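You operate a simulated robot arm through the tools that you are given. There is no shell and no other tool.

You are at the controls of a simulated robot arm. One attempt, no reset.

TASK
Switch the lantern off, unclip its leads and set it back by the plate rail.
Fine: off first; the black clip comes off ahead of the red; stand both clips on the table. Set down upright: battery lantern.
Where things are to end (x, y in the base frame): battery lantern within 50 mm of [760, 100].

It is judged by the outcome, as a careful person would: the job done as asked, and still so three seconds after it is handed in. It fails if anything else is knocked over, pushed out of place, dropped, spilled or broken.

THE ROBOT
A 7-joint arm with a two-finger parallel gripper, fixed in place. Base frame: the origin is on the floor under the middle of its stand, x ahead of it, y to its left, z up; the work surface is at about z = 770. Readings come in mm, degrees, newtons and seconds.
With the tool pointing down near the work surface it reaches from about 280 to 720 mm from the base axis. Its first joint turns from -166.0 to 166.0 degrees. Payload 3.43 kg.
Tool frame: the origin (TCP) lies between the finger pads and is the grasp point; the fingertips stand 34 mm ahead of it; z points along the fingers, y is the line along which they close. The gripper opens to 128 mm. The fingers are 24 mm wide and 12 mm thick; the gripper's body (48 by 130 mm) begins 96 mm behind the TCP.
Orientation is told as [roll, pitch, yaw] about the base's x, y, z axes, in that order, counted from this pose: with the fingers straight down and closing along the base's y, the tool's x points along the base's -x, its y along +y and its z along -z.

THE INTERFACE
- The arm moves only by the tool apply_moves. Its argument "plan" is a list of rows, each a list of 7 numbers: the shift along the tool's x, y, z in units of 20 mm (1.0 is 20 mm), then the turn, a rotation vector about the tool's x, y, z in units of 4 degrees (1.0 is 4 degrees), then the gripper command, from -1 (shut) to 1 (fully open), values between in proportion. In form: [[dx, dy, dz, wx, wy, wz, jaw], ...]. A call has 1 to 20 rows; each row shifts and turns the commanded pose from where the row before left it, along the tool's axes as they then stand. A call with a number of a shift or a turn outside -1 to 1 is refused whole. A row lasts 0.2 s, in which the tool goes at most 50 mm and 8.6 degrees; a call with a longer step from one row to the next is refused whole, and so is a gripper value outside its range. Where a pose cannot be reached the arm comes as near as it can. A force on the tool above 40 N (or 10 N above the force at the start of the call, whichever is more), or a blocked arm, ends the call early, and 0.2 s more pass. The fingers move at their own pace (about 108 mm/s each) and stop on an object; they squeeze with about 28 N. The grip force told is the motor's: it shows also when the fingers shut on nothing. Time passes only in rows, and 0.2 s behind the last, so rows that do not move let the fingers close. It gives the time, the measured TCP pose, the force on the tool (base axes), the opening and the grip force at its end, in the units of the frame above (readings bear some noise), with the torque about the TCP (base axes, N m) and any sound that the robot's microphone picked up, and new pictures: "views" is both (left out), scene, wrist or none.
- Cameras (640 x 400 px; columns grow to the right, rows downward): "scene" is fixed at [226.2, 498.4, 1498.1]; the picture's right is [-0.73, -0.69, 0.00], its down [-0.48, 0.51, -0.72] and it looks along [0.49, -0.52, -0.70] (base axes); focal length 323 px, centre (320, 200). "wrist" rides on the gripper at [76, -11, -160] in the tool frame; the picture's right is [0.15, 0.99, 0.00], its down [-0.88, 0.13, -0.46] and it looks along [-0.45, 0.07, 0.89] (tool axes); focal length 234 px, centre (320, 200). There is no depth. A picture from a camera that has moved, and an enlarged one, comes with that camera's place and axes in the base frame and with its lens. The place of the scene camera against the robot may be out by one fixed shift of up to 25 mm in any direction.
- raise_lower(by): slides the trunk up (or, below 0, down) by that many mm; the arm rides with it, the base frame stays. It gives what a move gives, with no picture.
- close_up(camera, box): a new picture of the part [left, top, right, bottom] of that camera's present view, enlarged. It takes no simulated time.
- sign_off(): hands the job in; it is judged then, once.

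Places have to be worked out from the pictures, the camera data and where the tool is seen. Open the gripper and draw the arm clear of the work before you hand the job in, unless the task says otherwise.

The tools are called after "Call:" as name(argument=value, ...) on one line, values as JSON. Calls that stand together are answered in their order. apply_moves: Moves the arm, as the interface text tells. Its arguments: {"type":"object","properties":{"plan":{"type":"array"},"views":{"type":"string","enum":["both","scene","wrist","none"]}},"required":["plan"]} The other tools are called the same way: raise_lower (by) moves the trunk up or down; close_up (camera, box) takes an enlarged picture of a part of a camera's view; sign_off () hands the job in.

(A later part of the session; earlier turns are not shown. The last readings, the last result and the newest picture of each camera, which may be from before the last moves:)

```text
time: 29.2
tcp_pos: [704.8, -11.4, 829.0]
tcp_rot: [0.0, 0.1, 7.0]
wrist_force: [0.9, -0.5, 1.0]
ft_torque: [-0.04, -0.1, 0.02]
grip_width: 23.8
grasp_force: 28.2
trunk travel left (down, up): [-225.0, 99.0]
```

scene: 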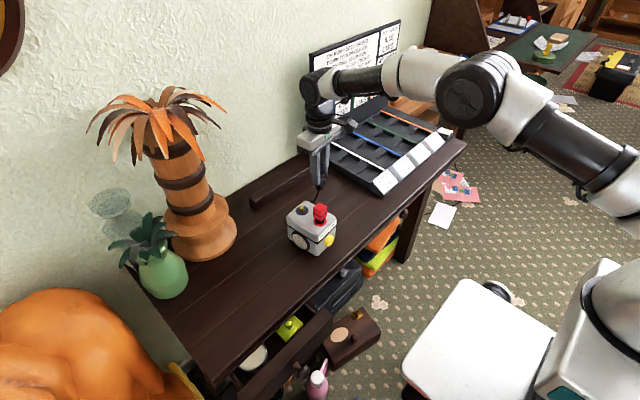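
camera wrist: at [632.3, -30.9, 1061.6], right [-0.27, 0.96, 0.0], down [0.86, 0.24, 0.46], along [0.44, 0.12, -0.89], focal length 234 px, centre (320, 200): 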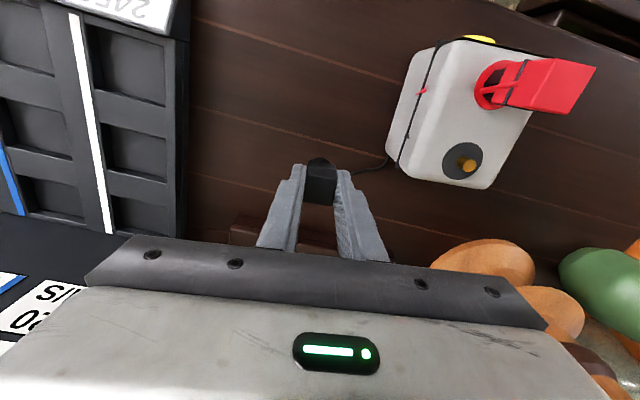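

The force is down to about 1 N, so the clip is standing on the table. I'm opening gradually and looking before I rise.

Call:
apply_moves(plan=[[0, 0, 0, 0, 0, 0, -0.6], [0, 0, 0, 0, 0, 0, -0.55], [0, 0, 0, 0, 0, 0, -0.45], [0, 0, 0, 0, 0, 0, -0.35], [0, 0, 0, 0, 0, 0, -0.3], [0, 0, 0, 0, 0, 0, -0.3]], views="none")

Call:
close_up(camera="scene", box=[290, 170, 354, 220])

Call:
close_up(camera="wrist", box=[240, 110, 400, 235])

```text
time: 30.6
tcp_pos: [704.5, -10.5, 828.8]
tcp_rot: [0.0, -0.1, 7.0]
wrist_force: [0.0, 0.2, 0.7]
ft_torque: [0.0, 0.01, 0.02]
grip_width: 44.5
grasp_force: 0.2
trunk travel left (down, up): [-225.0, 99.0]
```

```text
8.00 times, centred on (322, 195) of scene
camera zoom: at [226.2, 498.4, 1498.1], right [-0.73, -0.69, 0.0], down [-0.48, 0.51, -0.72], along [0.49, -0.52, -0.7], focal length 2586 px, centre (304, 240)
```

zoom: 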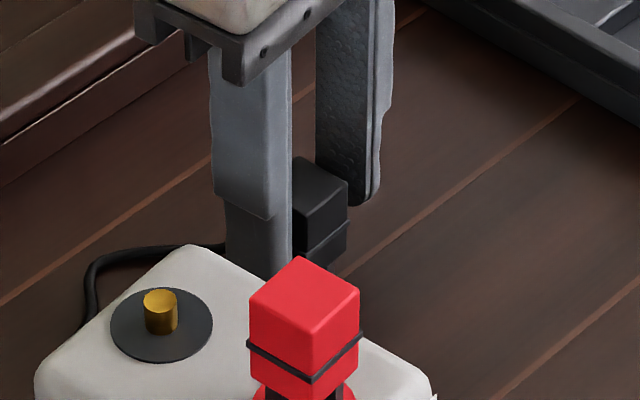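

```text
3.20 times, centred on (320, 172) of wrist
camera zoom: at [631.0, -30.9, 988.8], right [-0.27, 0.96, 0.0], down [0.86, 0.24, 0.46], along [0.44, 0.12, -0.89], focal length 749 px, centre (320, 288)
```

zoom: 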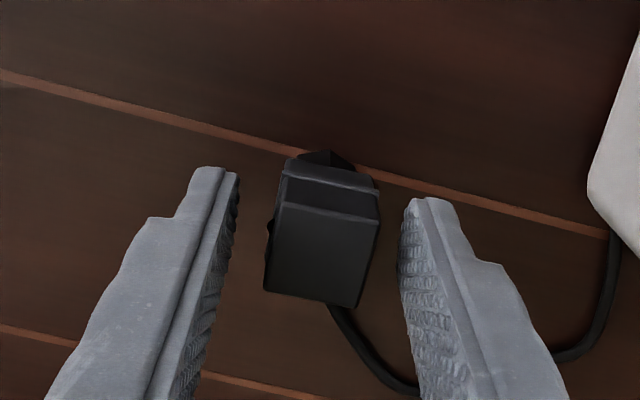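

The black clip stands upright and free. I'm rising straight up and then moving over the red clip.

Call:
apply_moves(plan=[[0, 0, -0.5, 0, 0, 0, -0.3], [0, 0, -0.9, 0, 0, 0, -0.3], [0, 0, -0.9, 0, 0, 0, -0.3], [0, 0, -0.9, 0, 0, 0, -0.3], [0, 0, -0.9, 0, 0, 0, -0.3], [0, 0, -0.9, 0, 0, 0, 0], [0, 0, -0.9, 0, 0, 0, 0], [0, 0, -0.9, 0, 0, 0, 0], [0, 0, -0.9, 0, 0, 0, 0], [0, 0, 0, 0, 0, 0, 0]], views="none")

Call:
close_up(camera="scene", box=[270, 160, 382, 260])

Call:
close_up(camera="wrist", box=[240, 60, 480, 235])

```text
time: 32.8
tcp_pos: [704.6, -10.1, 984.4]
tcp_rot: [0.0, 0.0, 7.0]
wrist_force: [-0.5, -0.2, 0.8]
ft_torque: [0.01, -0.01, 0.01]
grip_width: 64.0
grasp_force: 0.0
trunk travel left (down, up): [-225.0, 99.0]
```

```text
4.00 times, centred on (326, 210) of scene
camera zoom: at [226.2, 498.4, 1498.1], right [-0.73, -0.69, 0.0], down [-0.48, 0.51, -0.72], along [0.49, -0.52, -0.7], focal length 1293 px, centre (296, 160)
```

zoom: 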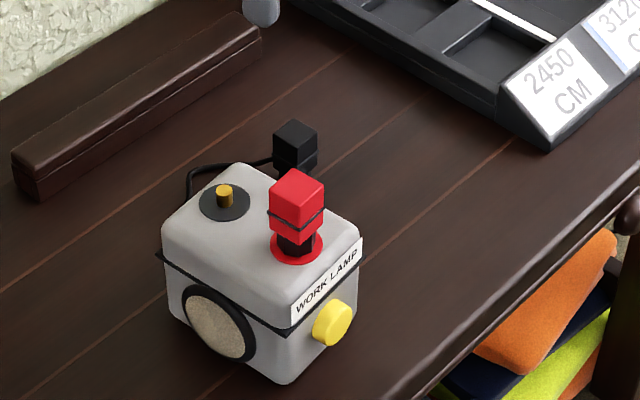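

```text
2.29 times, centred on (360, 148) of wrist
camera zoom: at [631.2, -30.7, 1143.7], right [-0.27, 0.96, 0.0], down [0.86, 0.24, 0.46], along [0.44, 0.12, -0.89], focal length 535 px, centre (229, 320)
```

zoom: 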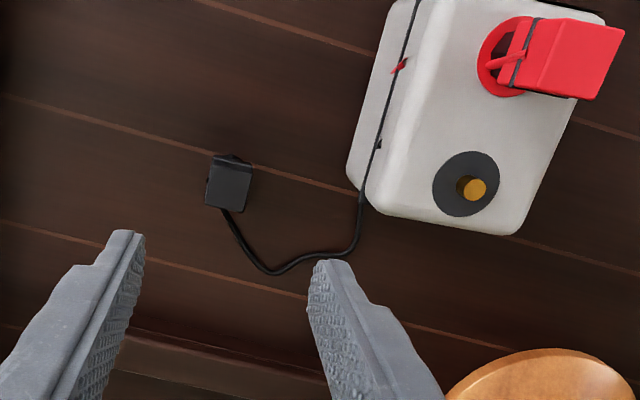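

The black clip stands with its lead lying slack. I'm moving above the red clip, expected at about (598, 99), for an alignment check.

Call:
apply_moves(plan=[[0.575, 0.758, 0, 0, 0, 0, 0], [0.575, 0.758, 0, 0, 0, 0, 0], [0.575, 0.758, 0, 0, 0, 0, 0], [0.575, 0.758, 0, 0, 0, 0, 0], [0.575, 0.758, 0, 0, 0, 0, 0], [0.575, 0.758, 0, 0, 0, 0, 0], [0.575, 0.758, 0, 0, 0, 0, 0], [0.575, 0.758, 0, 0, 0, 0, 0], [0, 0, 0, 0, 0, 0, 0]], views="none")

Call:
close_up(camera="wrist", box=[240, 110, 400, 235])

Call:
close_up(camera="scene", box=[270, 160, 382, 260])

```text
time: 34.8
tcp_pos: [597.9, 98.8, 982.0]
tcp_rot: [-0.1, -0.1, 7.0]
wrist_force: [-0.3, -0.2, -0.2]
ft_torque: [0.0, -0.06, 0.0]
grip_width: 63.9
grasp_force: 0.1
trunk travel left (down, up): [-225.0, 99.0]
```

```text
3.20 times, centred on (320, 172) of wrist
camera zoom: at [524.4, 79.4, 1142.3], right [-0.27, 0.96, 0.0], down [0.86, 0.24, 0.46], along [0.44, 0.12, -0.89], focal length 749 px, centre (320, 288)
```

zoom: 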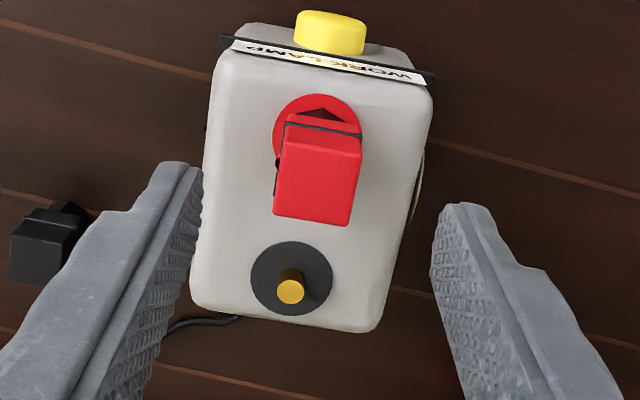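

```text
4.00 times, centred on (326, 210) of scene
camera zoom: at [226.2, 498.4, 1498.1], right [-0.73, -0.69, 0.0], down [-0.48, 0.51, -0.72], along [0.49, -0.52, -0.7], focal length 1293 px, centre (296, 160)
```

zoom: 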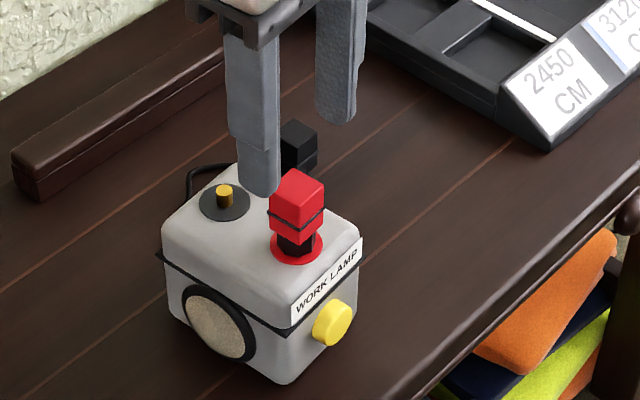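

The red clip is centred between the fingers. I'm descending to the same grip height (z 926) and closing to -0.5 first.

Call:
apply_moves(plan=[[0, 0, 0.7, 0, 0, 0, 0], [0, 0, 0.7, 0, 0, 0, 0], [0, 0, 0.7, 0, 0, 0, 0], [0, 0, 0.7, 0, 0, 0, 0], [0, 0, 0, 0, 0, 0, -0.5], [0, 0, 0, 0, 0, 0, -0.5], [0, 0, 0, 0, 0, 0, -0.5]], views="none")

Call:
close_up(camera="wrist", box=[240, 110, 400, 235])

Call:
close_up(camera="scene", box=[270, 160, 382, 260])

```text
time: 36.4
tcp_pos: [599.1, 99.2, 925.4]
tcp_rot: [0.0, 0.0, 7.0]
wrist_force: [-0.4, -0.3, -1.0]
ft_torque: [0.02, -0.01, 0.03]
grip_width: 31.8
grasp_force: 0.0
trunk travel left (down, up): [-225.0, 99.0]
```

```text
3.20 times, centred on (320, 172) of wrist
camera zoom: at [525.1, 79.4, 1085.5], right [-0.27, 0.96, 0.0], down [0.86, 0.24, 0.46], along [0.44, 0.12, -0.89], focal length 749 px, centre (320, 288)
```

zoom: 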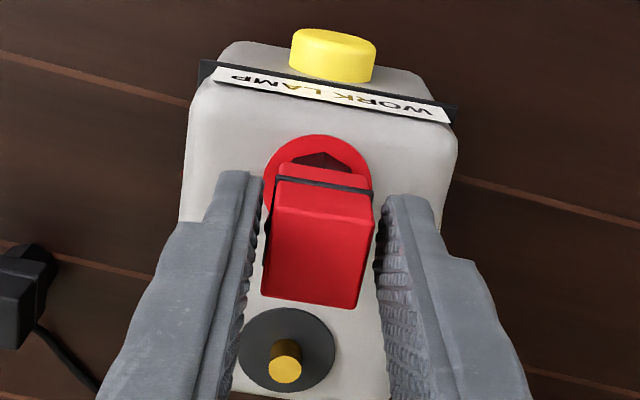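

```text
4.00 times, centred on (326, 210) of scene
camera zoom: at [226.2, 498.4, 1498.1], right [-0.73, -0.69, 0.0], down [-0.48, 0.51, -0.72], along [0.49, -0.52, -0.7], focal length 1293 px, centre (296, 160)
```

zoom: 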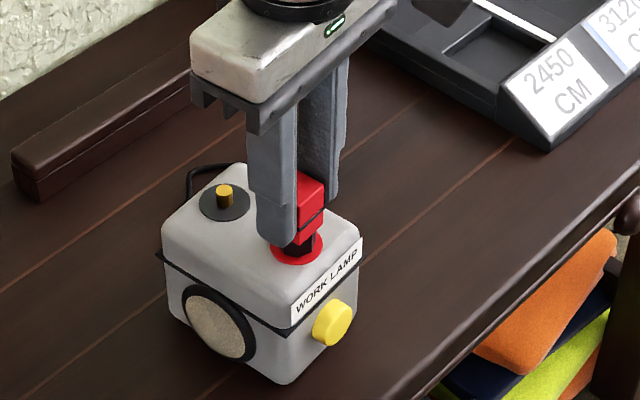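

The fingers are evenly placed around the red clip. I'm squeezing to release it, then lifting slowly.

Call:
apply_moves(plan=[[0, 0, 0, 0, 0, 0, -0.65], [0, 0, 0, 0, 0, 0, -0.8], [0, 0, 0, 0, 0, 0, -1], [0, 0, 0, 0, 0, 0, -1]], views="none")

```text
time: 37.4
tcp_pos: [598.7, 100.2, 925.5]
tcp_rot: [0.0, 0.0, 7.0]
wrist_force: [-0.2, 0.4, -0.2]
ft_torque: [-0.01, 0.01, 0.0]
grip_width: 23.8
grasp_force: 28.6
trunk travel left (down, up): [-225.0, 99.0]
heard: snap
```

There was a snap, so the red clip has released with a firm 23.8 mm grip. I'm lifting it straight up.

Call:
apply_moves(plan=[[0, 0, -0.15, 0, 0, 0, -1], [0, 0, -0.15, 0, 0, 0, -1], [0, 0, -0.25, 0, 0, 0, -1], [0, 0, -0.35, 0, 0, 0, -1], [0, 0, -0.4, 0, 0, 0, -1], [0, 0, -0.4, 0, 0, 0, -1], [0, 0, -0.4, 0, 0, 0, -1], [0, 0, -0.4, 0, 0, 0, -1], [0, 0, -0.4, 0, 0, 0, -1], [0, 0, -0.4, 0, 0, 0, -1], [0, 0, -0.4, 0, 0, 0, -1]], views="none")

Call:
close_up(camera="scene", box=[270, 150, 382, 260])

Call:
close_up(camera="wrist", box=[200, 60, 440, 235])

```text
time: 39.8
tcp_pos: [597.3, 99.6, 1000.2]
tcp_rot: [0.1, 0.0, 7.0]
wrist_force: [1.0, -0.1, -0.3]
ft_torque: [0.02, -0.01, 0.04]
grip_width: 24.1
grasp_force: 28.0
trunk travel left (down, up): [-225.0, 99.0]
```

```text
3.64 times, centred on (326, 205) of scene
camera zoom: at [226.2, 498.4, 1498.1], right [-0.73, -0.69, 0.0], down [-0.48, 0.51, -0.72], along [0.49, -0.52, -0.7], focal length 1175 px, centre (298, 182)
```

zoom: 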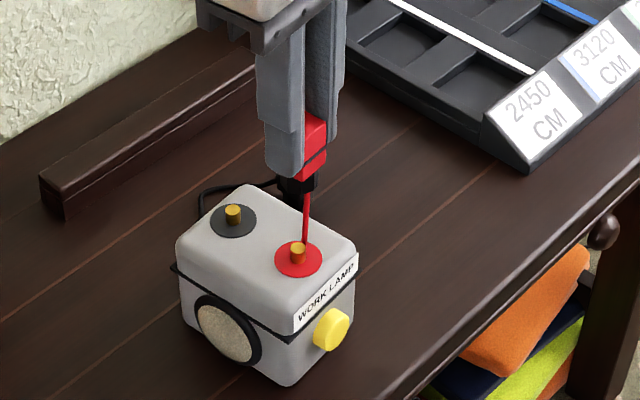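

```text
2.29 times, centred on (320, 148) of wrist
camera zoom: at [524.1, 78.8, 1160.3], right [-0.27, 0.96, 0.0], down [0.86, 0.24, 0.46], along [0.44, 0.12, -0.89], focal length 535 px, centre (320, 320)
```

zoom: 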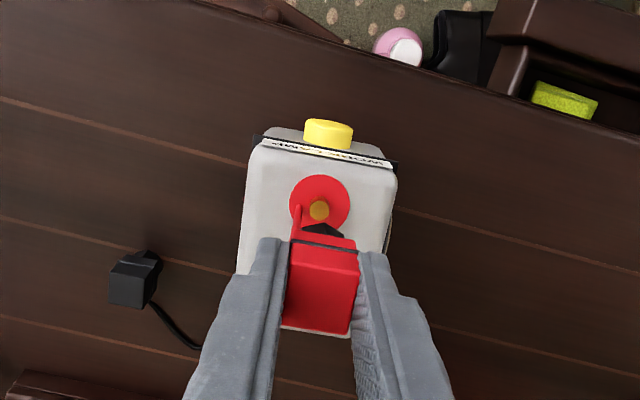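

The red clip is off too and its lead trails freely. I'm carrying it to about (645, −12), 60 mm short of the black clip, and lowering part way.

Call:
apply_moves(plan=[[-0.241, -0.833, 0, 0, 0, 0, -1], [-0.241, -0.833, 0, 0, 0, 0, -1], [-0.241, -0.833, 0, 0, 0, 0, -1], [-0.241, -0.833, 0, 0, 0, 0, -1], [-0.241, -0.833, 0, 0, 0, 0, -1], [-0.241, -0.833, 0, 0, 0, 0, -1], [-0.241, -0.833, 0, 0, 0, 0, -1], [0, 0, 0.8, 0, 0, 0, -1], [0, 0, 0.8, 0, 0, 0, -1], [0, 0, 0.8, 0, 0, 0, -1], [0, 0, 0.8, 0, 0, 0, -1], [0, 0, 0.8, 0, 0, 0, -1], [0, 0, 0.8, 0, 0, 0, -1], [0, 0, 0, 0, 0, 0, -1]], views="none")

Call:
close_up(camera="scene", box=[280, 150, 392, 250])

Call:
close_up(camera="wrist", box=[200, 60, 440, 235])

```text
time: 42.8
tcp_pos: [645.9, -12.7, 903.5]
tcp_rot: [-0.1, 0.0, 7.1]
wrist_force: [-0.4, -0.9, 0.1]
ft_torque: [-0.02, -0.01, -0.01]
grip_width: 23.9
grasp_force: 27.8
trunk travel left (down, up): [-225.0, 99.0]
```

```text
4.00 times, centred on (336, 200) of scene
camera zoom: at [226.2, 498.4, 1498.1], right [-0.73, -0.69, 0.0], down [-0.48, 0.51, -0.72], along [0.49, -0.52, -0.7], focal length 1293 px, centre (256, 200)
```

zoom: 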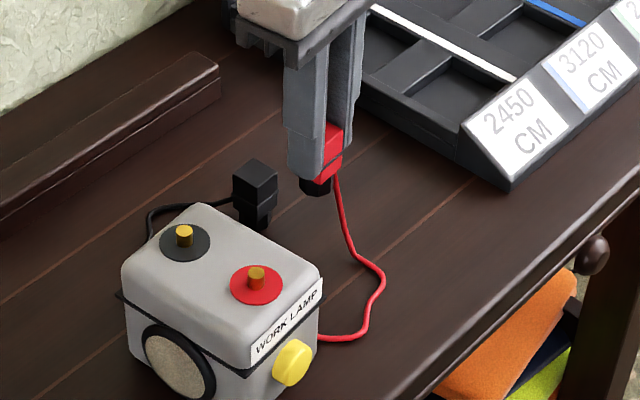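

```text
2.29 times, centred on (320, 148) of wrist
camera zoom: at [572.4, -33.4, 1063.7], right [-0.27, 0.96, 0.0], down [0.86, 0.24, 0.46], along [0.44, 0.12, -0.89], focal length 535 px, centre (320, 320)
```

zoom: 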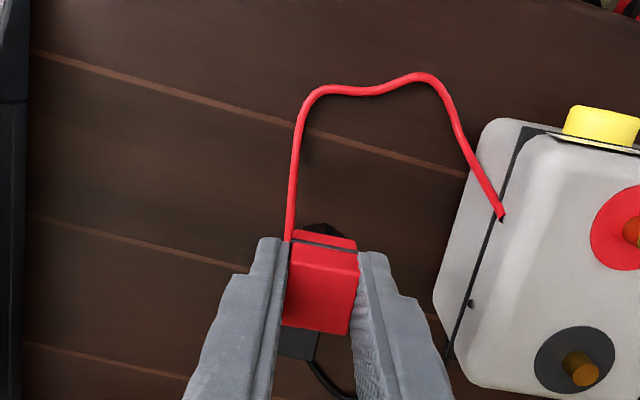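

The red lead loops clear on the near side. I'm lowering the red clip to just above the table.

Call:
apply_moves(plan=[[0, 0, 0.75, 0, 0, 0, -1], [0, 0, 0.75, 0, 0, 0, -1], [0, 0, 0.75, 0, 0, 0, -1], [0, 0, 0.75, 0, 0, 0, -1], [0, 0, 0.2, 0, 0, 0, -1], [0, 0, 0.2, 0, 0, 0, -1], [0, 0, 0.05, 0, 0, 0, -1], [0, 0, 0, 0, 0, 0, -1]], views="none")

Call:
close_up(camera="scene", box=[280, 150, 392, 250])

Call:
close_up(camera="wrist", box=[200, 60, 440, 235])

```text
time: 44.6
tcp_pos: [646.2, -14.3, 834.2]
tcp_rot: [-0.1, 0.1, 7.0]
wrist_force: [-0.1, -0.8, -0.3]
ft_torque: [-0.02, -0.01, 0.01]
grip_width: 23.8
grasp_force: 28.5
trunk travel left (down, up): [-225.0, 99.0]
```

```text
4.00 times, centred on (336, 200) of scene
camera zoom: at [226.2, 498.4, 1498.1], right [-0.73, -0.69, 0.0], down [-0.48, 0.51, -0.72], along [0.49, -0.52, -0.7], focal length 1293 px, centre (256, 200)
```

zoom: 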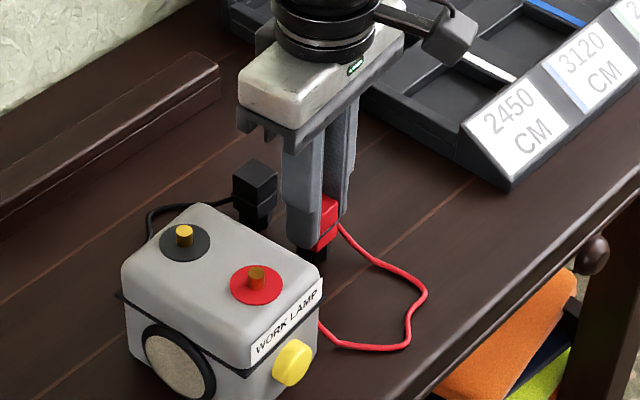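

```text
2.29 times, centred on (320, 148) of wrist
camera zoom: at [573.0, -33.9, 994.3], right [-0.27, 0.96, 0.0], down [0.86, 0.24, 0.46], along [0.44, 0.12, -0.89], focal length 535 px, centre (320, 320)
```

zoom: 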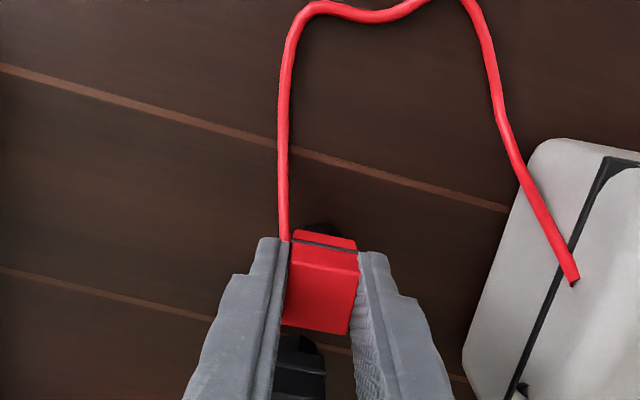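

The red clip is a few mm above the table with no contact. I'm going down in 1 mm steps.

Call:
apply_moves(plan=[[0, 0, 0.05, 0, 0, 0, -1], [0, 0, 0.05, 0, 0, 0, -1], [0, 0, 0.05, 0, 0, 0, -1], [0, 0, 0.05, 0, 0, 0, -1]], views="none")

```text
time: 45.6
tcp_pos: [645.3, -12.8, 831.4]
tcp_rot: [0.1, 0.0, 7.1]
wrist_force: [0.0, -0.5, -1.3]
ft_torque: [-0.03, 0.02, -0.04]
grip_width: 23.6
grasp_force: 28.1
trunk travel left (down, up): [-225.0, 99.0]
```

There's still no contact at about 831. I'm continuing by 1 mm steps.

Call:
apply_moves(plan=[[0, 0, 0.05, 0, 0, 0, -1], [0, 0, 0.05, 0, 0, 0, -1]], views="none")

```text
time: 46.2
tcp_pos: [644.3, -14.1, 830.3]
tcp_rot: [0.0, -0.1, 6.9]
wrist_force: [-1.0, -0.5, 5.4]
ft_torque: [-0.02, 0.05, 0.04]
grip_width: 23.8
grasp_force: 28.0
trunk travel left (down, up): [-225.0, 99.0]
```

Contact at 5.4 N, so the red clip is on the table. I'm easing 1 mm and opening gradually.

Call:
apply_moves(plan=[[0, 0, -0.04, 0, 0, 0, -1], [0, 0, 0, 0, 0, 0, -0.6], [0, 0, 0, 0, 0, 0, -0.55], [0, 0, 0, 0, 0, 0, -0.45], [0, 0, 0, 0, 0, 0, -0.35], [0, 0, 0, 0, 0, 0, -0.3], [0, 0, 0, 0, 0, 0, -0.3]], views="none")

Call:
close_up(camera="scene", box=[280, 150, 392, 250])

Call:
close_up(camera="wrist", box=[240, 110, 400, 235])

```text
time: 47.8
tcp_pos: [645.8, -13.4, 829.5]
tcp_rot: [-0.1, 0.1, 7.0]
wrist_force: [0.7, 0.1, 0.7]
ft_torque: [0.0, -0.04, -0.02]
grip_width: 44.8
grasp_force: 0.1
trunk travel left (down, up): [-225.0, 99.0]
```

```text
4.00 times, centred on (336, 200) of scene
camera zoom: at [226.2, 498.4, 1498.1], right [-0.73, -0.69, 0.0], down [-0.48, 0.51, -0.72], along [0.49, -0.52, -0.7], focal length 1293 px, centre (256, 200)
```

zoom: 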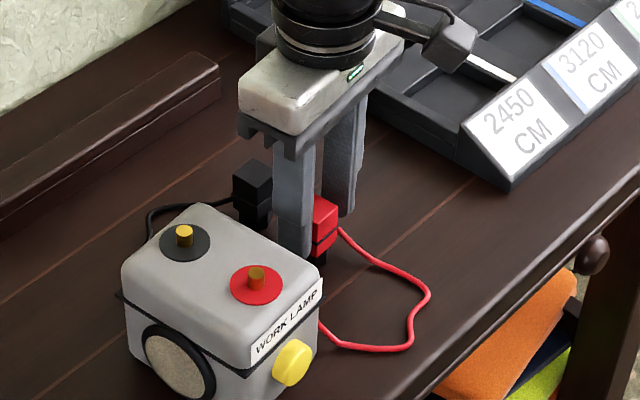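

```text
3.20 times, centred on (320, 172) of wrist
camera zoom: at [572.5, -33.6, 989.7], right [-0.27, 0.96, 0.0], down [0.86, 0.24, 0.46], along [0.44, 0.12, -0.89], focal length 749 px, centre (320, 288)
```

zoom: 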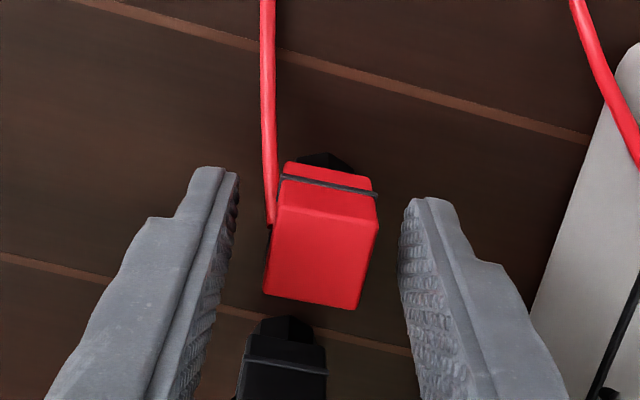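

The red clip stands on its own. I'm rising straight up to survey the lantern and leads before planning the lantern grasp.

Call:
apply_moves(plan=[[0, 0, -0.5, 0, 0, 0, -0.3], [0, 0, -0.9, 0, 0, 0, -0.3], [0, 0, -0.9, 0, 0, 0, -0.3], [0, 0, -0.9, 0, 0, 0, -0.3], [0, 0, -0.9, 0, 0, 0, -0.3], [0, 0, -0.9, 0, 0, 0, 0.2], [0, 0, -0.9, 0, 0, 0, 0.6], [0, 0, -0.9, 0, 0, 0, 1], [0, 0, -0.9, 0, 0, 0, 1], [0, 0, 0, 0, 0, 0, 1]], views="both")

Call:
close_up(camera="scene", box=[270, 170, 382, 260])

Call:
close_up(camera="wrist", box=[270, 50, 480, 200])

```text
time: 50.0
tcp_pos: [646.1, -12.2, 982.8]
tcp_rot: [0.0, 0.0, 6.9]
wrist_force: [0.5, 1.0, 0.1]
ft_torque: [0.03, 0.01, 0.01]
grip_width: 128.0
grasp_force: 0.1
trunk travel left (down, up): [-225.0, 99.0]
camera wrist: at [572.7, -33.2, 1143.1], right [-0.27, 0.96, 0.0], down [0.86, 0.24, 0.46], along [0.44, 0.12, -0.89], focal length 234 px, centre (320, 200)
```

scene: 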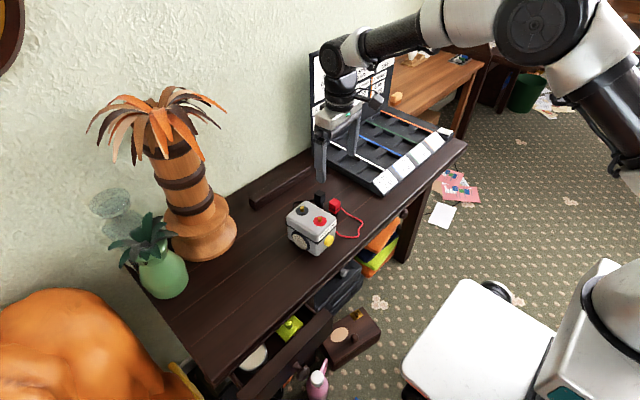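
wrist: 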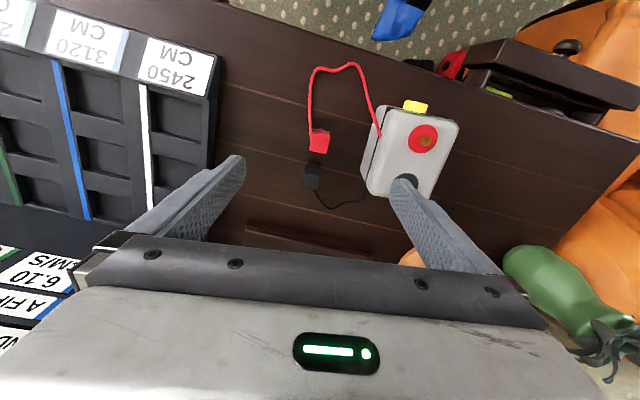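

```text
4.44 times, centred on (326, 215) of scene
camera zoom: at [226.2, 498.4, 1498.1], right [-0.73, -0.69, 0.0], down [-0.48, 0.51, -0.72], along [0.49, -0.52, -0.7], focal length 1436 px, centre (293, 133)
```

zoom: 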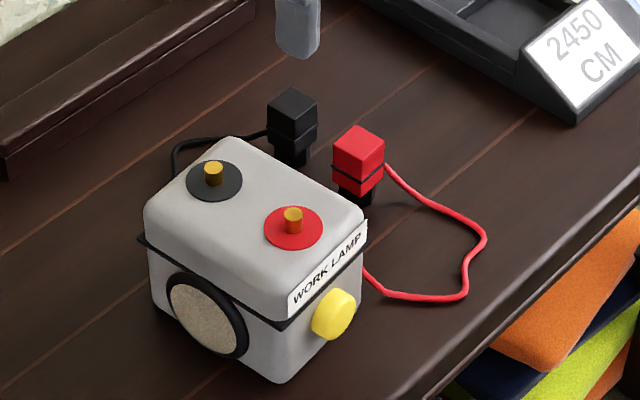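

```text
2.67 times, centred on (375, 125) of wrist
camera zoom: at [572.7, -33.2, 1143.1], right [-0.27, 0.96, 0.0], down [0.86, 0.24, 0.46], along [0.44, 0.12, -0.89], focal length 624 px, centre (173, 400)
```

zoom: 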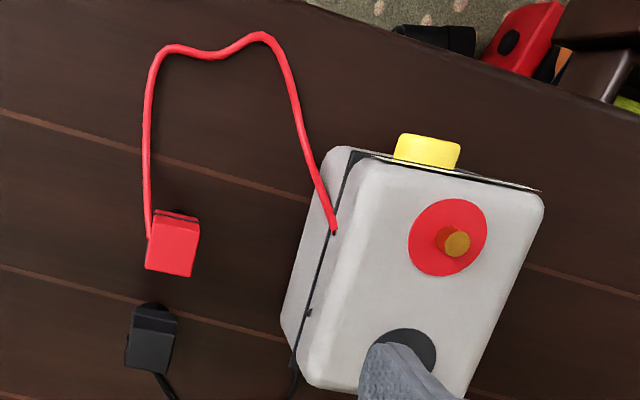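

Both clips stand, with slack leads coming off the lantern's right side at about x 614 and 654. Because the target is past straight-down reach, I'm tilting the empty tool 20° and testing that I can reach the final pose above the target before I grasp the lantern.

Call:
apply_moves(plan=[[0, 0, 0, 0, -1, 0, 1], [0, 0, 0, 0, -1, 0, 1], [0, 0, 0, 0, -1, 0, 1], [0, 0, 0, 0, -1, 0, 1], [0, 0, 0, 0, -1, 0, 1], [-0.483, 0.533, 0.6175, 0, 0, 0, 1], [-0.483, 0.533, 0.6175, 0, 0, 0, 1], [-0.483, 0.533, 0.6175, 0, 0, 0, 1], [-0.483, 0.533, 0.6175, 0, 0, 0, 1], [-0.483, 0.533, 0.6175, 0, 0, 0, 1], [-0.483, 0.533, 0.6175, 0, 0, 0, 1], [-0.483, 0.533, 0.6175, 0, 0, 0, 1], [-0.483, 0.533, 0.6175, 0, 0, 0, 1], [-0.483, 0.533, 0.6175, 0, 0, 0, 1], [-0.483, 0.533, 0.6175, 0, 0, 0, 1], [0, 0, 0, 0, 0, 0, 1]], views="both")

```text
time: 53.4
tcp_pos: [766.1, 108.8, 899.7]
tcp_rot: [0.0, -20.1, 7.0]
wrist_force: [-0.9, 0.6, 1.0]
ft_torque: [-0.01, -0.03, 0.01]
grip_width: 127.9
grasp_force: 0.1
trunk travel left (down, up): [-225.0, 99.0]
camera wrist: at [643.1, 83.3, 1023.9], right [-0.26, 0.97, -0.05], down [0.65, 0.21, 0.73], along [0.71, 0.15, -0.68], focal length 234 px, centre (320, 200)
```

scene: 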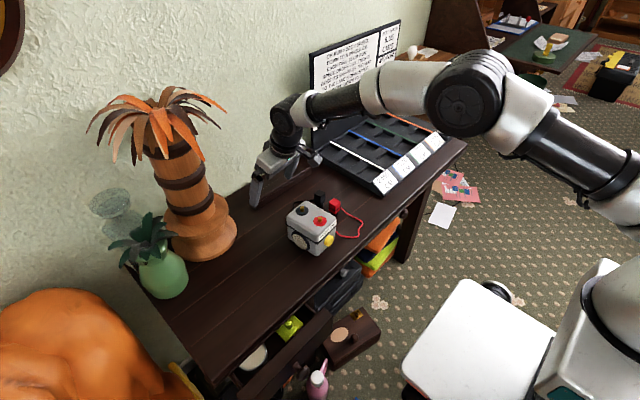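
wrist: 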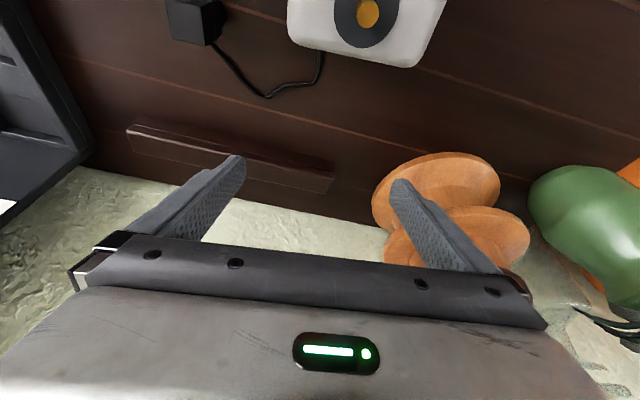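

The tilted pose at (766, 109) is reachable at z 900, clear of the palm stand. I'm testing the low height there too, with the tips staying about 28 mm above the table.

Call:
apply_moves(plan=[[0.3, 0, 0.822, 0, 0, 0, 1], [0.3, 0, 0.822, 0, 0, 0, 1], [0.3, 0, 0.822, 0, 0, 0, 1], [0.3, 0, 0.822, 0, 0, 0, 1], [0, 0, 0, 0, 0, 0, 1]], views="wrist")

Call:
close_up(camera="scene", box=[230, 150, 374, 260])

```text
time: 54.6
tcp_pos: [766.1, 108.4, 830.6]
tcp_rot: [0.0, -20.0, 7.0]
wrist_force: [0.2, -0.1, 0.3]
ft_torque: [0.02, -0.04, 0.0]
grip_width: 127.9
grasp_force: 0.0
trunk travel left (down, up): [-225.0, 99.0]
camera wrist: at [643.2, 82.5, 954.0], right [-0.26, 0.97, -0.05], down [0.65, 0.21, 0.73], along [0.71, 0.15, -0.68], focal length 234 px, centre (320, 200)
```

wrist: 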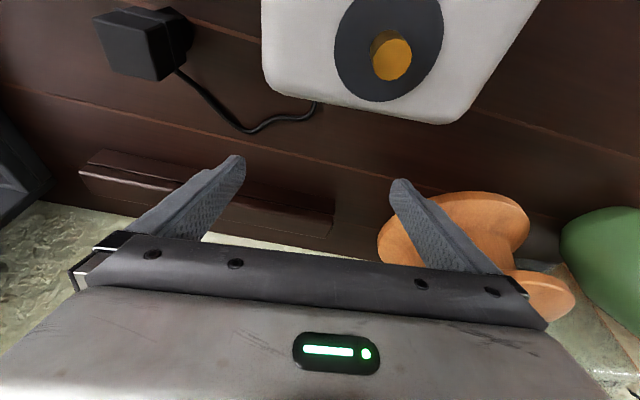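

```text
3.64 times, centred on (302, 205) of scene
camera zoom: at [226.2, 498.4, 1498.1], right [-0.73, -0.69, 0.0], down [-0.48, 0.51, -0.72], along [0.49, -0.52, -0.7], focal length 1175 px, centre (386, 182)
```

zoom: 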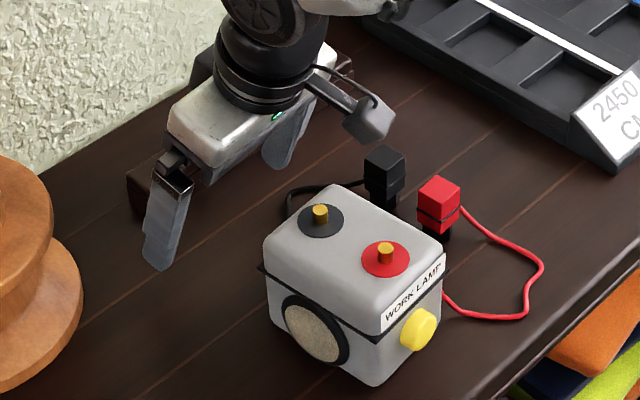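

The low pose is reachable as well. I'm rising and going back over the lantern with the jaws fully open, then checking alignment before I straddle it.

Call:
apply_moves(plan=[[-0.342, 0, -0.94, 0, 0, 0, 1], [-0.342, 0, -0.94, 0, 0, 0, 1], [-0.342, 0, -0.94, 0, 0, 0, 1], [-0.342, 0, -0.94, 0, 0, 0, 1], [-0.342, 0, -0.94, 0, 0, 0, 1], [0.843, 0.076, -0.307, 0, 0, 0, 1], [0.843, 0.076, -0.307, 0, 0, 0, 1], [0.843, 0.076, -0.307, 0, 0, 0, 1], [0.843, 0.076, -0.307, 0, 0, 0, 1], [0.843, 0.076, -0.307, 0, 0, 0, 1], [0.843, 0.076, -0.307, 0, 0, 0, 1], [0.843, 0.076, -0.307, 0, 0, 0, 1], [0, 0, 0, 0, 0, 0, 1]], views="wrist")

Call:
close_up(camera="scene", box=[260, 150, 388, 260])

Call:
close_up(camera="wrist", box=[200, 80, 440, 240])

```text
time: 57.4
tcp_pos: [639.5, 103.3, 931.6]
tcp_rot: [0.0, -20.0, 7.0]
wrist_force: [0.4, 0.1, 0.2]
ft_torque: [-0.01, 0.0, -0.01]
grip_width: 128.3
grasp_force: 0.0
trunk travel left (down, up): [-225.0, 99.0]
camera wrist: at [515.9, 77.9, 1055.2], right [-0.26, 0.97, -0.05], down [0.65, 0.21, 0.73], along [0.71, 0.15, -0.68], focal length 234 px, centre (320, 200)
```

wrist: 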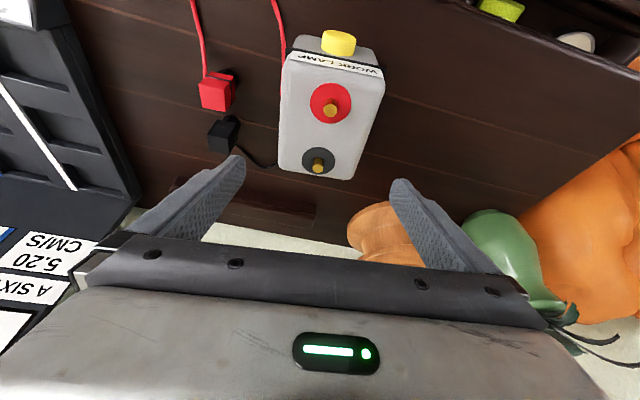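

```text
3.64 times, centred on (324, 205) of scene
camera zoom: at [226.2, 498.4, 1498.1], right [-0.73, -0.69, 0.0], down [-0.48, 0.51, -0.72], along [0.49, -0.52, -0.7], focal length 1175 px, centre (306, 182)
```

zoom: 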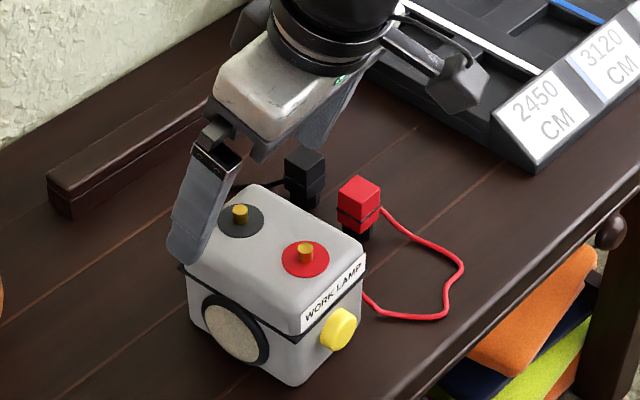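

```text
2.50 times, centred on (320, 160) of wrist
camera zoom: at [515.9, 77.9, 1055.2], right [-0.26, 0.97, -0.05], down [0.65, 0.21, 0.73], along [0.71, 0.15, -0.68], focal length 585 px, centre (320, 300)
```

zoom: 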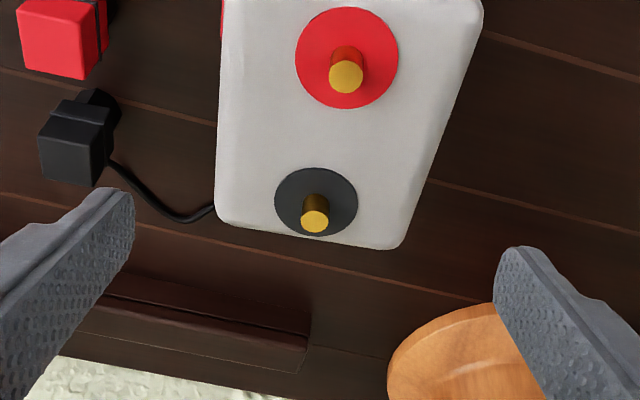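

The lantern is centred between the open fingers. I'm lowering straight down to straddle it, half way first to check clearance.

Call:
apply_moves(plan=[[0.301, 0, 0.827, 0, 0, 0, 1], [0.301, 0, 0.827, 0, 0, 0, 1], [0.301, 0, 0.827, 0, 0, 0, 1], [0, 0, 0, 0, 0, 0, 1]], views="wrist")

Call:
close_up(camera="scene", box=[260, 150, 388, 260])

```text
time: 58.4
tcp_pos: [640.5, 104.2, 878.7]
tcp_rot: [0.0, -20.0, 7.0]
wrist_force: [0.0, 0.5, 0.2]
ft_torque: [0.03, 0.01, -0.01]
grip_width: 127.8
grasp_force: 0.0
trunk travel left (down, up): [-225.0, 99.0]
camera wrist: at [517.1, 78.0, 1003.2], right [-0.26, 0.97, -0.05], down [0.65, 0.21, 0.73], along [0.71, 0.15, -0.68], focal length 234 px, centre (320, 200)
```

wrist: 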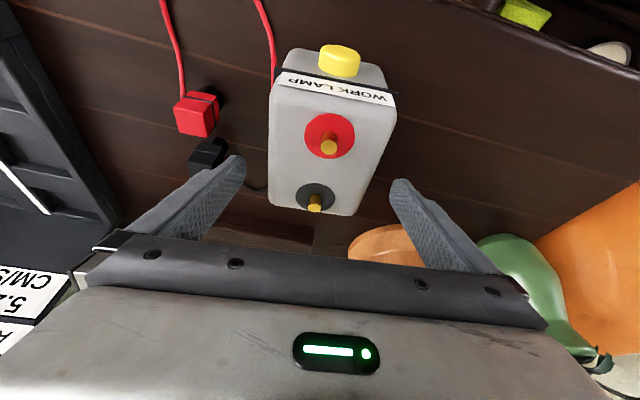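

```text
3.64 times, centred on (324, 205) of scene
camera zoom: at [226.2, 498.4, 1498.1], right [-0.73, -0.69, 0.0], down [-0.48, 0.51, -0.72], along [0.49, -0.52, -0.7], focal length 1175 px, centre (306, 182)
```

zoom: 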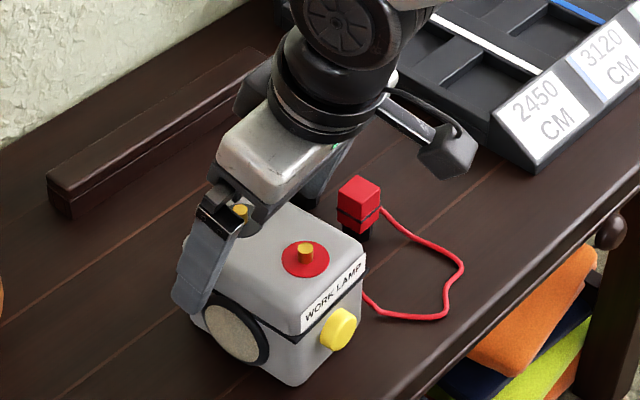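

Clearance is good on both sides. I'm finishing the descent, shifted 6 mm nearer the lantern's middle so the right finger sits between the two lead exits, with TCP at about (634, 103, 826).

Call:
apply_moves(plan=[[0.393, 0, 0.791, 0, 0, 0, 1], [0.393, 0, 0.791, 0, 0, 0, 1], [0.393, 0, 0.791, 0, 0, 0, 1], [0, 0, 0, 0, 0, 0, 1]], views="wrist")

Call:
close_up(camera="scene", box=[270, 170, 366, 260])

Call:
close_up(camera="wrist", box=[200, 80, 440, 240])

```text
time: 59.4
tcp_pos: [634.0, 104.5, 824.1]
tcp_rot: [0.0, -20.0, 7.0]
wrist_force: [0.5, -0.2, 0.3]
ft_torque: [0.0, 0.02, 0.02]
grip_width: 128.1
grasp_force: 0.0
trunk travel left (down, up): [-225.0, 99.0]
camera wrist: at [510.1, 78.5, 949.0], right [-0.26, 0.97, -0.05], down [0.65, 0.21, 0.73], along [0.71, 0.15, -0.68], focal length 234 px, centre (320, 200)
```

wrist: 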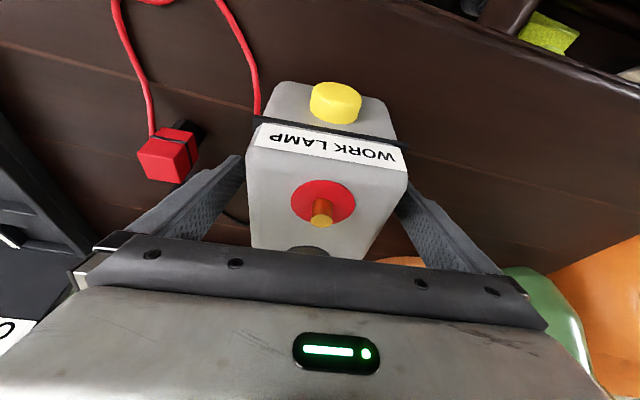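

```text
4.44 times, centred on (318, 215) of scene
camera zoom: at [226.2, 498.4, 1498.1], right [-0.73, -0.69, 0.0], down [-0.48, 0.51, -0.72], along [0.49, -0.52, -0.7], focal length 1436 px, centre (329, 133)
```

zoom: 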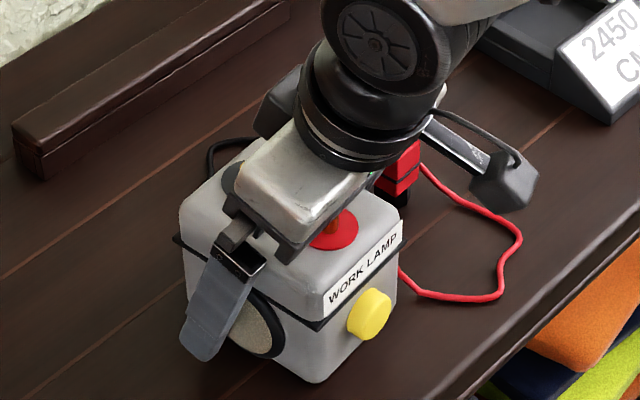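

```text
2.50 times, centred on (320, 160) of wrist
camera zoom: at [510.1, 78.5, 949.0], right [-0.26, 0.97, -0.05], down [0.65, 0.21, 0.73], along [0.71, 0.15, -0.68], focal length 585 px, centre (320, 300)
```

zoom: 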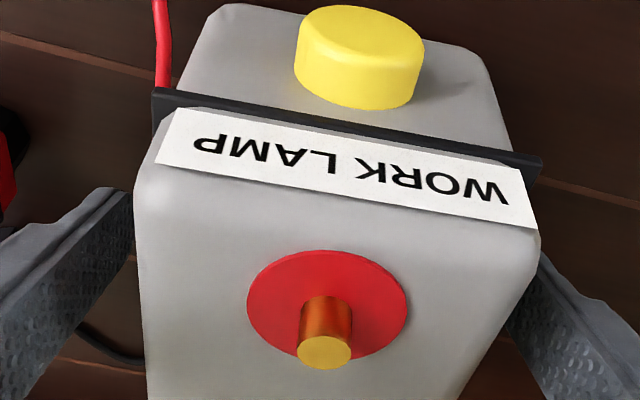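

The fingers are either side of the lantern with leads clear. I'm closing in gradual steps until they bear on it.

Call:
apply_moves(plan=[[0, 0, 0, 0, 0, 0, 0.75], [0, 0, 0, 0, 0, 0, 0.62], [0, 0, 0, 0, 0, 0, 0.55], [0, 0, 0, 0, 0, 0, 0.5], [0, 0, 0, 0, 0, 0, 0.45], [0, 0, 0, 0, 0, 0, 0.4], [0, 0, 0, 0, 0, 0, 0.35], [0, 0, 0, 0, 0, 0, 0.3]], views="none")

Call:
close_up(camera="wrist", box=[200, 80, 440, 240])

Call:
close_up(camera="scene", box=[270, 170, 366, 260])

```text
time: 61.2
tcp_pos: [633.7, 103.4, 826.5]
tcp_rot: [0.0, -20.0, 7.1]
wrist_force: [-0.1, -1.2, 2.3]
ft_torque: [-0.33, -0.04, -0.1]
grip_width: 85.3
grasp_force: 27.7
trunk travel left (down, up): [-225.0, 99.0]
```

```text
2.50 times, centred on (320, 160) of wrist
camera zoom: at [510.1, 78.3, 949.5], right [-0.26, 0.97, -0.05], down [0.65, 0.21, 0.73], along [0.71, 0.15, -0.68], focal length 585 px, centre (320, 300)
```

zoom: 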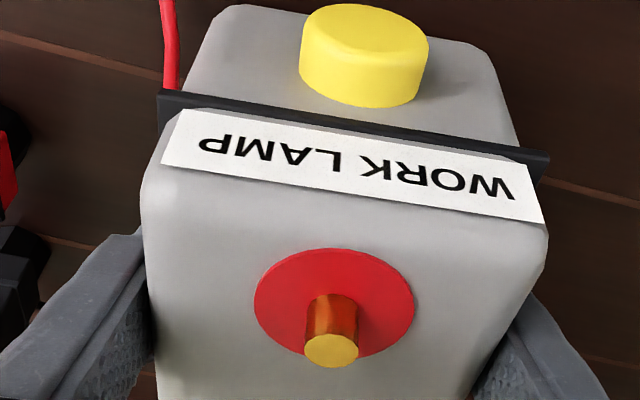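

```text
4.44 times, centred on (318, 215) of scene
camera zoom: at [226.2, 498.4, 1498.1], right [-0.73, -0.69, 0.0], down [-0.48, 0.51, -0.72], along [0.49, -0.52, -0.7], focal length 1436 px, centre (329, 133)
```

zoom: 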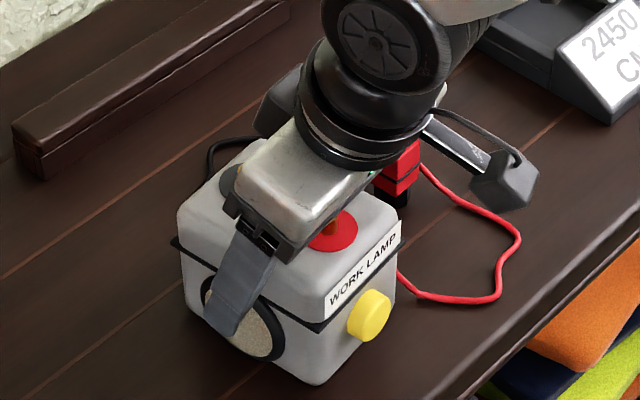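

The grip is firm at 85.3 mm and 28 N, with the left finger on the lens face. I'm lifting slowly by about 15 mm to check it hangs level.

Call:
apply_moves(plan=[[0, 0, 0, 0, 0, 0, -1], [0, 0, 0, 0, 0, 0, -1], [-0.05, 0, -0.141, 0, 0, 0, -1], [-0.05, 0, -0.141, 0, 0, 0, -1], [-0.05, 0, -0.141, 0, 0, 0, -1], [-0.05, 0, -0.141, 0, 0, 0, -1], [-0.05, 0, -0.141, 0, 0, 0, -1], [0, 0, 0, 0, 0, 0, -1]], views="none")

Call:
close_up(camera="scene", box=[260, 160, 388, 260])

Call:
close_up(camera="wrist", box=[120, 0, 440, 240])

```text
time: 63.0
tcp_pos: [632.3, 103.3, 841.6]
tcp_rot: [-0.1, -20.0, 7.0]
wrist_force: [0.1, 0.3, -4.2]
ft_torque: [0.02, -0.07, -0.04]
grip_width: 85.1
grasp_force: 27.9
trunk travel left (down, up): [-225.0, 99.0]
```

```text
4.00 times, centred on (324, 210) of scene
camera zoom: at [226.2, 498.4, 1498.1], right [-0.73, -0.69, 0.0], down [-0.48, 0.51, -0.72], along [0.49, -0.52, -0.7], focal length 1293 px, centre (304, 160)
```

zoom: 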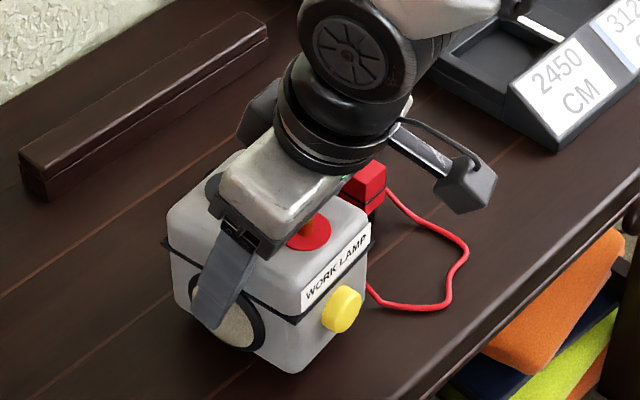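

```text
1.67 times, centred on (280, 120) of wrist
camera zoom: at [509.7, 77.9, 964.5], right [-0.26, 0.97, -0.05], down [0.65, 0.21, 0.73], along [0.71, 0.15, -0.68], focal length 390 px, centre (387, 333)
```

zoom: 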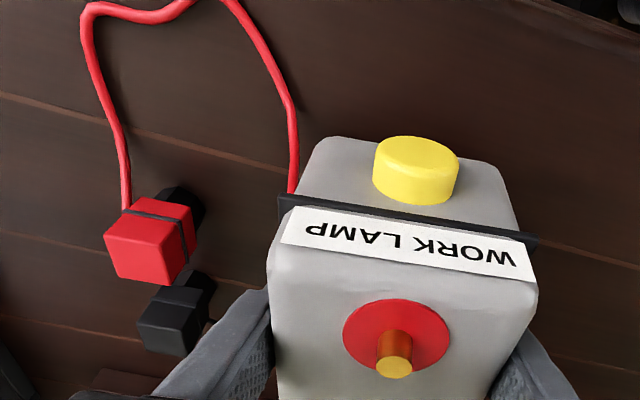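

It's holding level at about 0.43 kg. I'm lifting another 45 mm and carrying it slowly toward the rail, pausing half way to check the leads and clips.

Call:
apply_moves(plan=[[-0.193, 0, -0.529, 0, 0, 0, -1], [-0.193, 0, -0.529, 0, 0, 0, -1], [-0.193, 0, -0.529, 0, 0, 0, -1], [-0.193, 0, -0.529, 0, 0, 0, -1], [-0.424, -0.032, 0.154, 0, 0, 0, -1], [-0.424, -0.032, 0.154, 0, 0, 0, -1], [-0.424, -0.032, 0.154, 0, 0, 0, -1], [-0.424, -0.032, 0.154, 0, 0, 0, -1], [-0.424, -0.032, 0.154, 0, 0, 0, -1], [-0.424, -0.032, 0.154, 0, 0, 0, -1], [-0.424, -0.032, 0.154, 0, 0, 0, -1], [0, 0, 0, 0, 0, 0, -1]], views="both")

Call:
close_up(camera="scene", box=[260, 150, 388, 250])

Call:
close_up(camera="wrist", box=[120, 0, 440, 240])

```text
time: 65.6
tcp_pos: [697.4, 106.5, 883.6]
tcp_rot: [0.0, -19.9, 7.0]
wrist_force: [0.0, -0.4, -5.0]
ft_torque: [0.0, -0.02, -0.04]
grip_width: 85.0
grasp_force: 28.6
trunk travel left (down, up): [-225.0, 99.0]
camera wrist: at [574.7, 80.5, 1008.9], right [-0.26, 0.97, -0.05], down [0.65, 0.21, 0.73], along [0.71, 0.15, -0.68], focal length 234 px, centre (320, 200)
```

scene: 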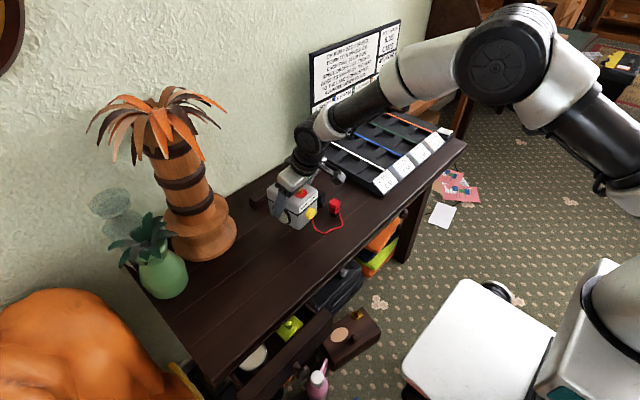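
wrist: 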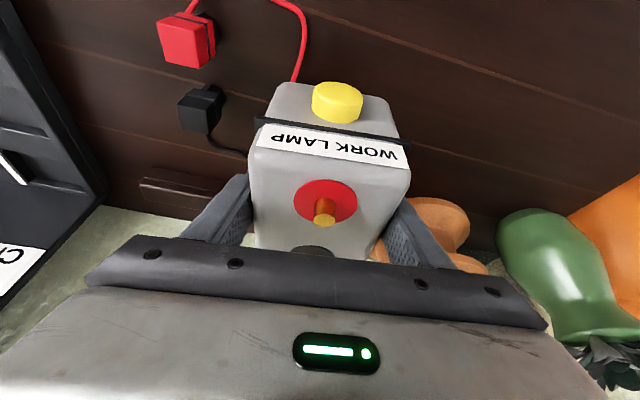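

```text
4.00 times, centred on (324, 200) of scene
camera zoom: at [226.2, 498.4, 1498.1], right [-0.73, -0.69, 0.0], down [-0.48, 0.51, -0.72], along [0.49, -0.52, -0.7], focal length 1293 px, centre (304, 200)
```

zoom: 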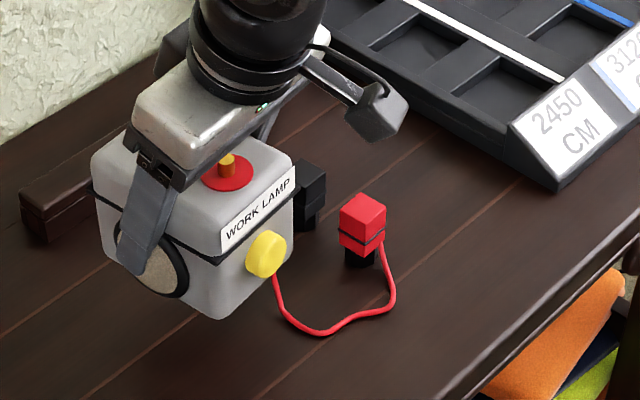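

```text
1.67 times, centred on (280, 120) of wrist
camera zoom: at [574.7, 80.5, 1008.9], right [-0.26, 0.97, -0.05], down [0.65, 0.21, 0.73], along [0.71, 0.15, -0.68], focal length 390 px, centre (387, 333)
```

zoom: 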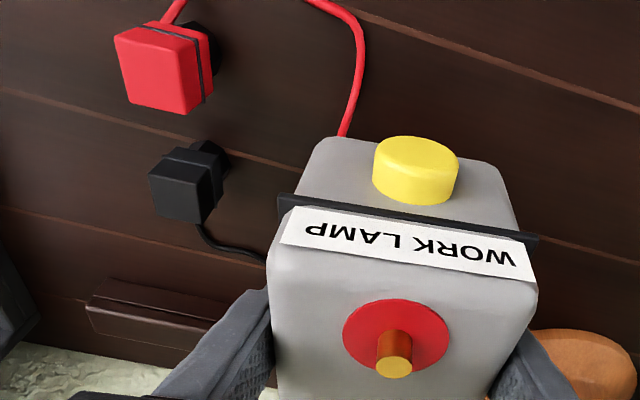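

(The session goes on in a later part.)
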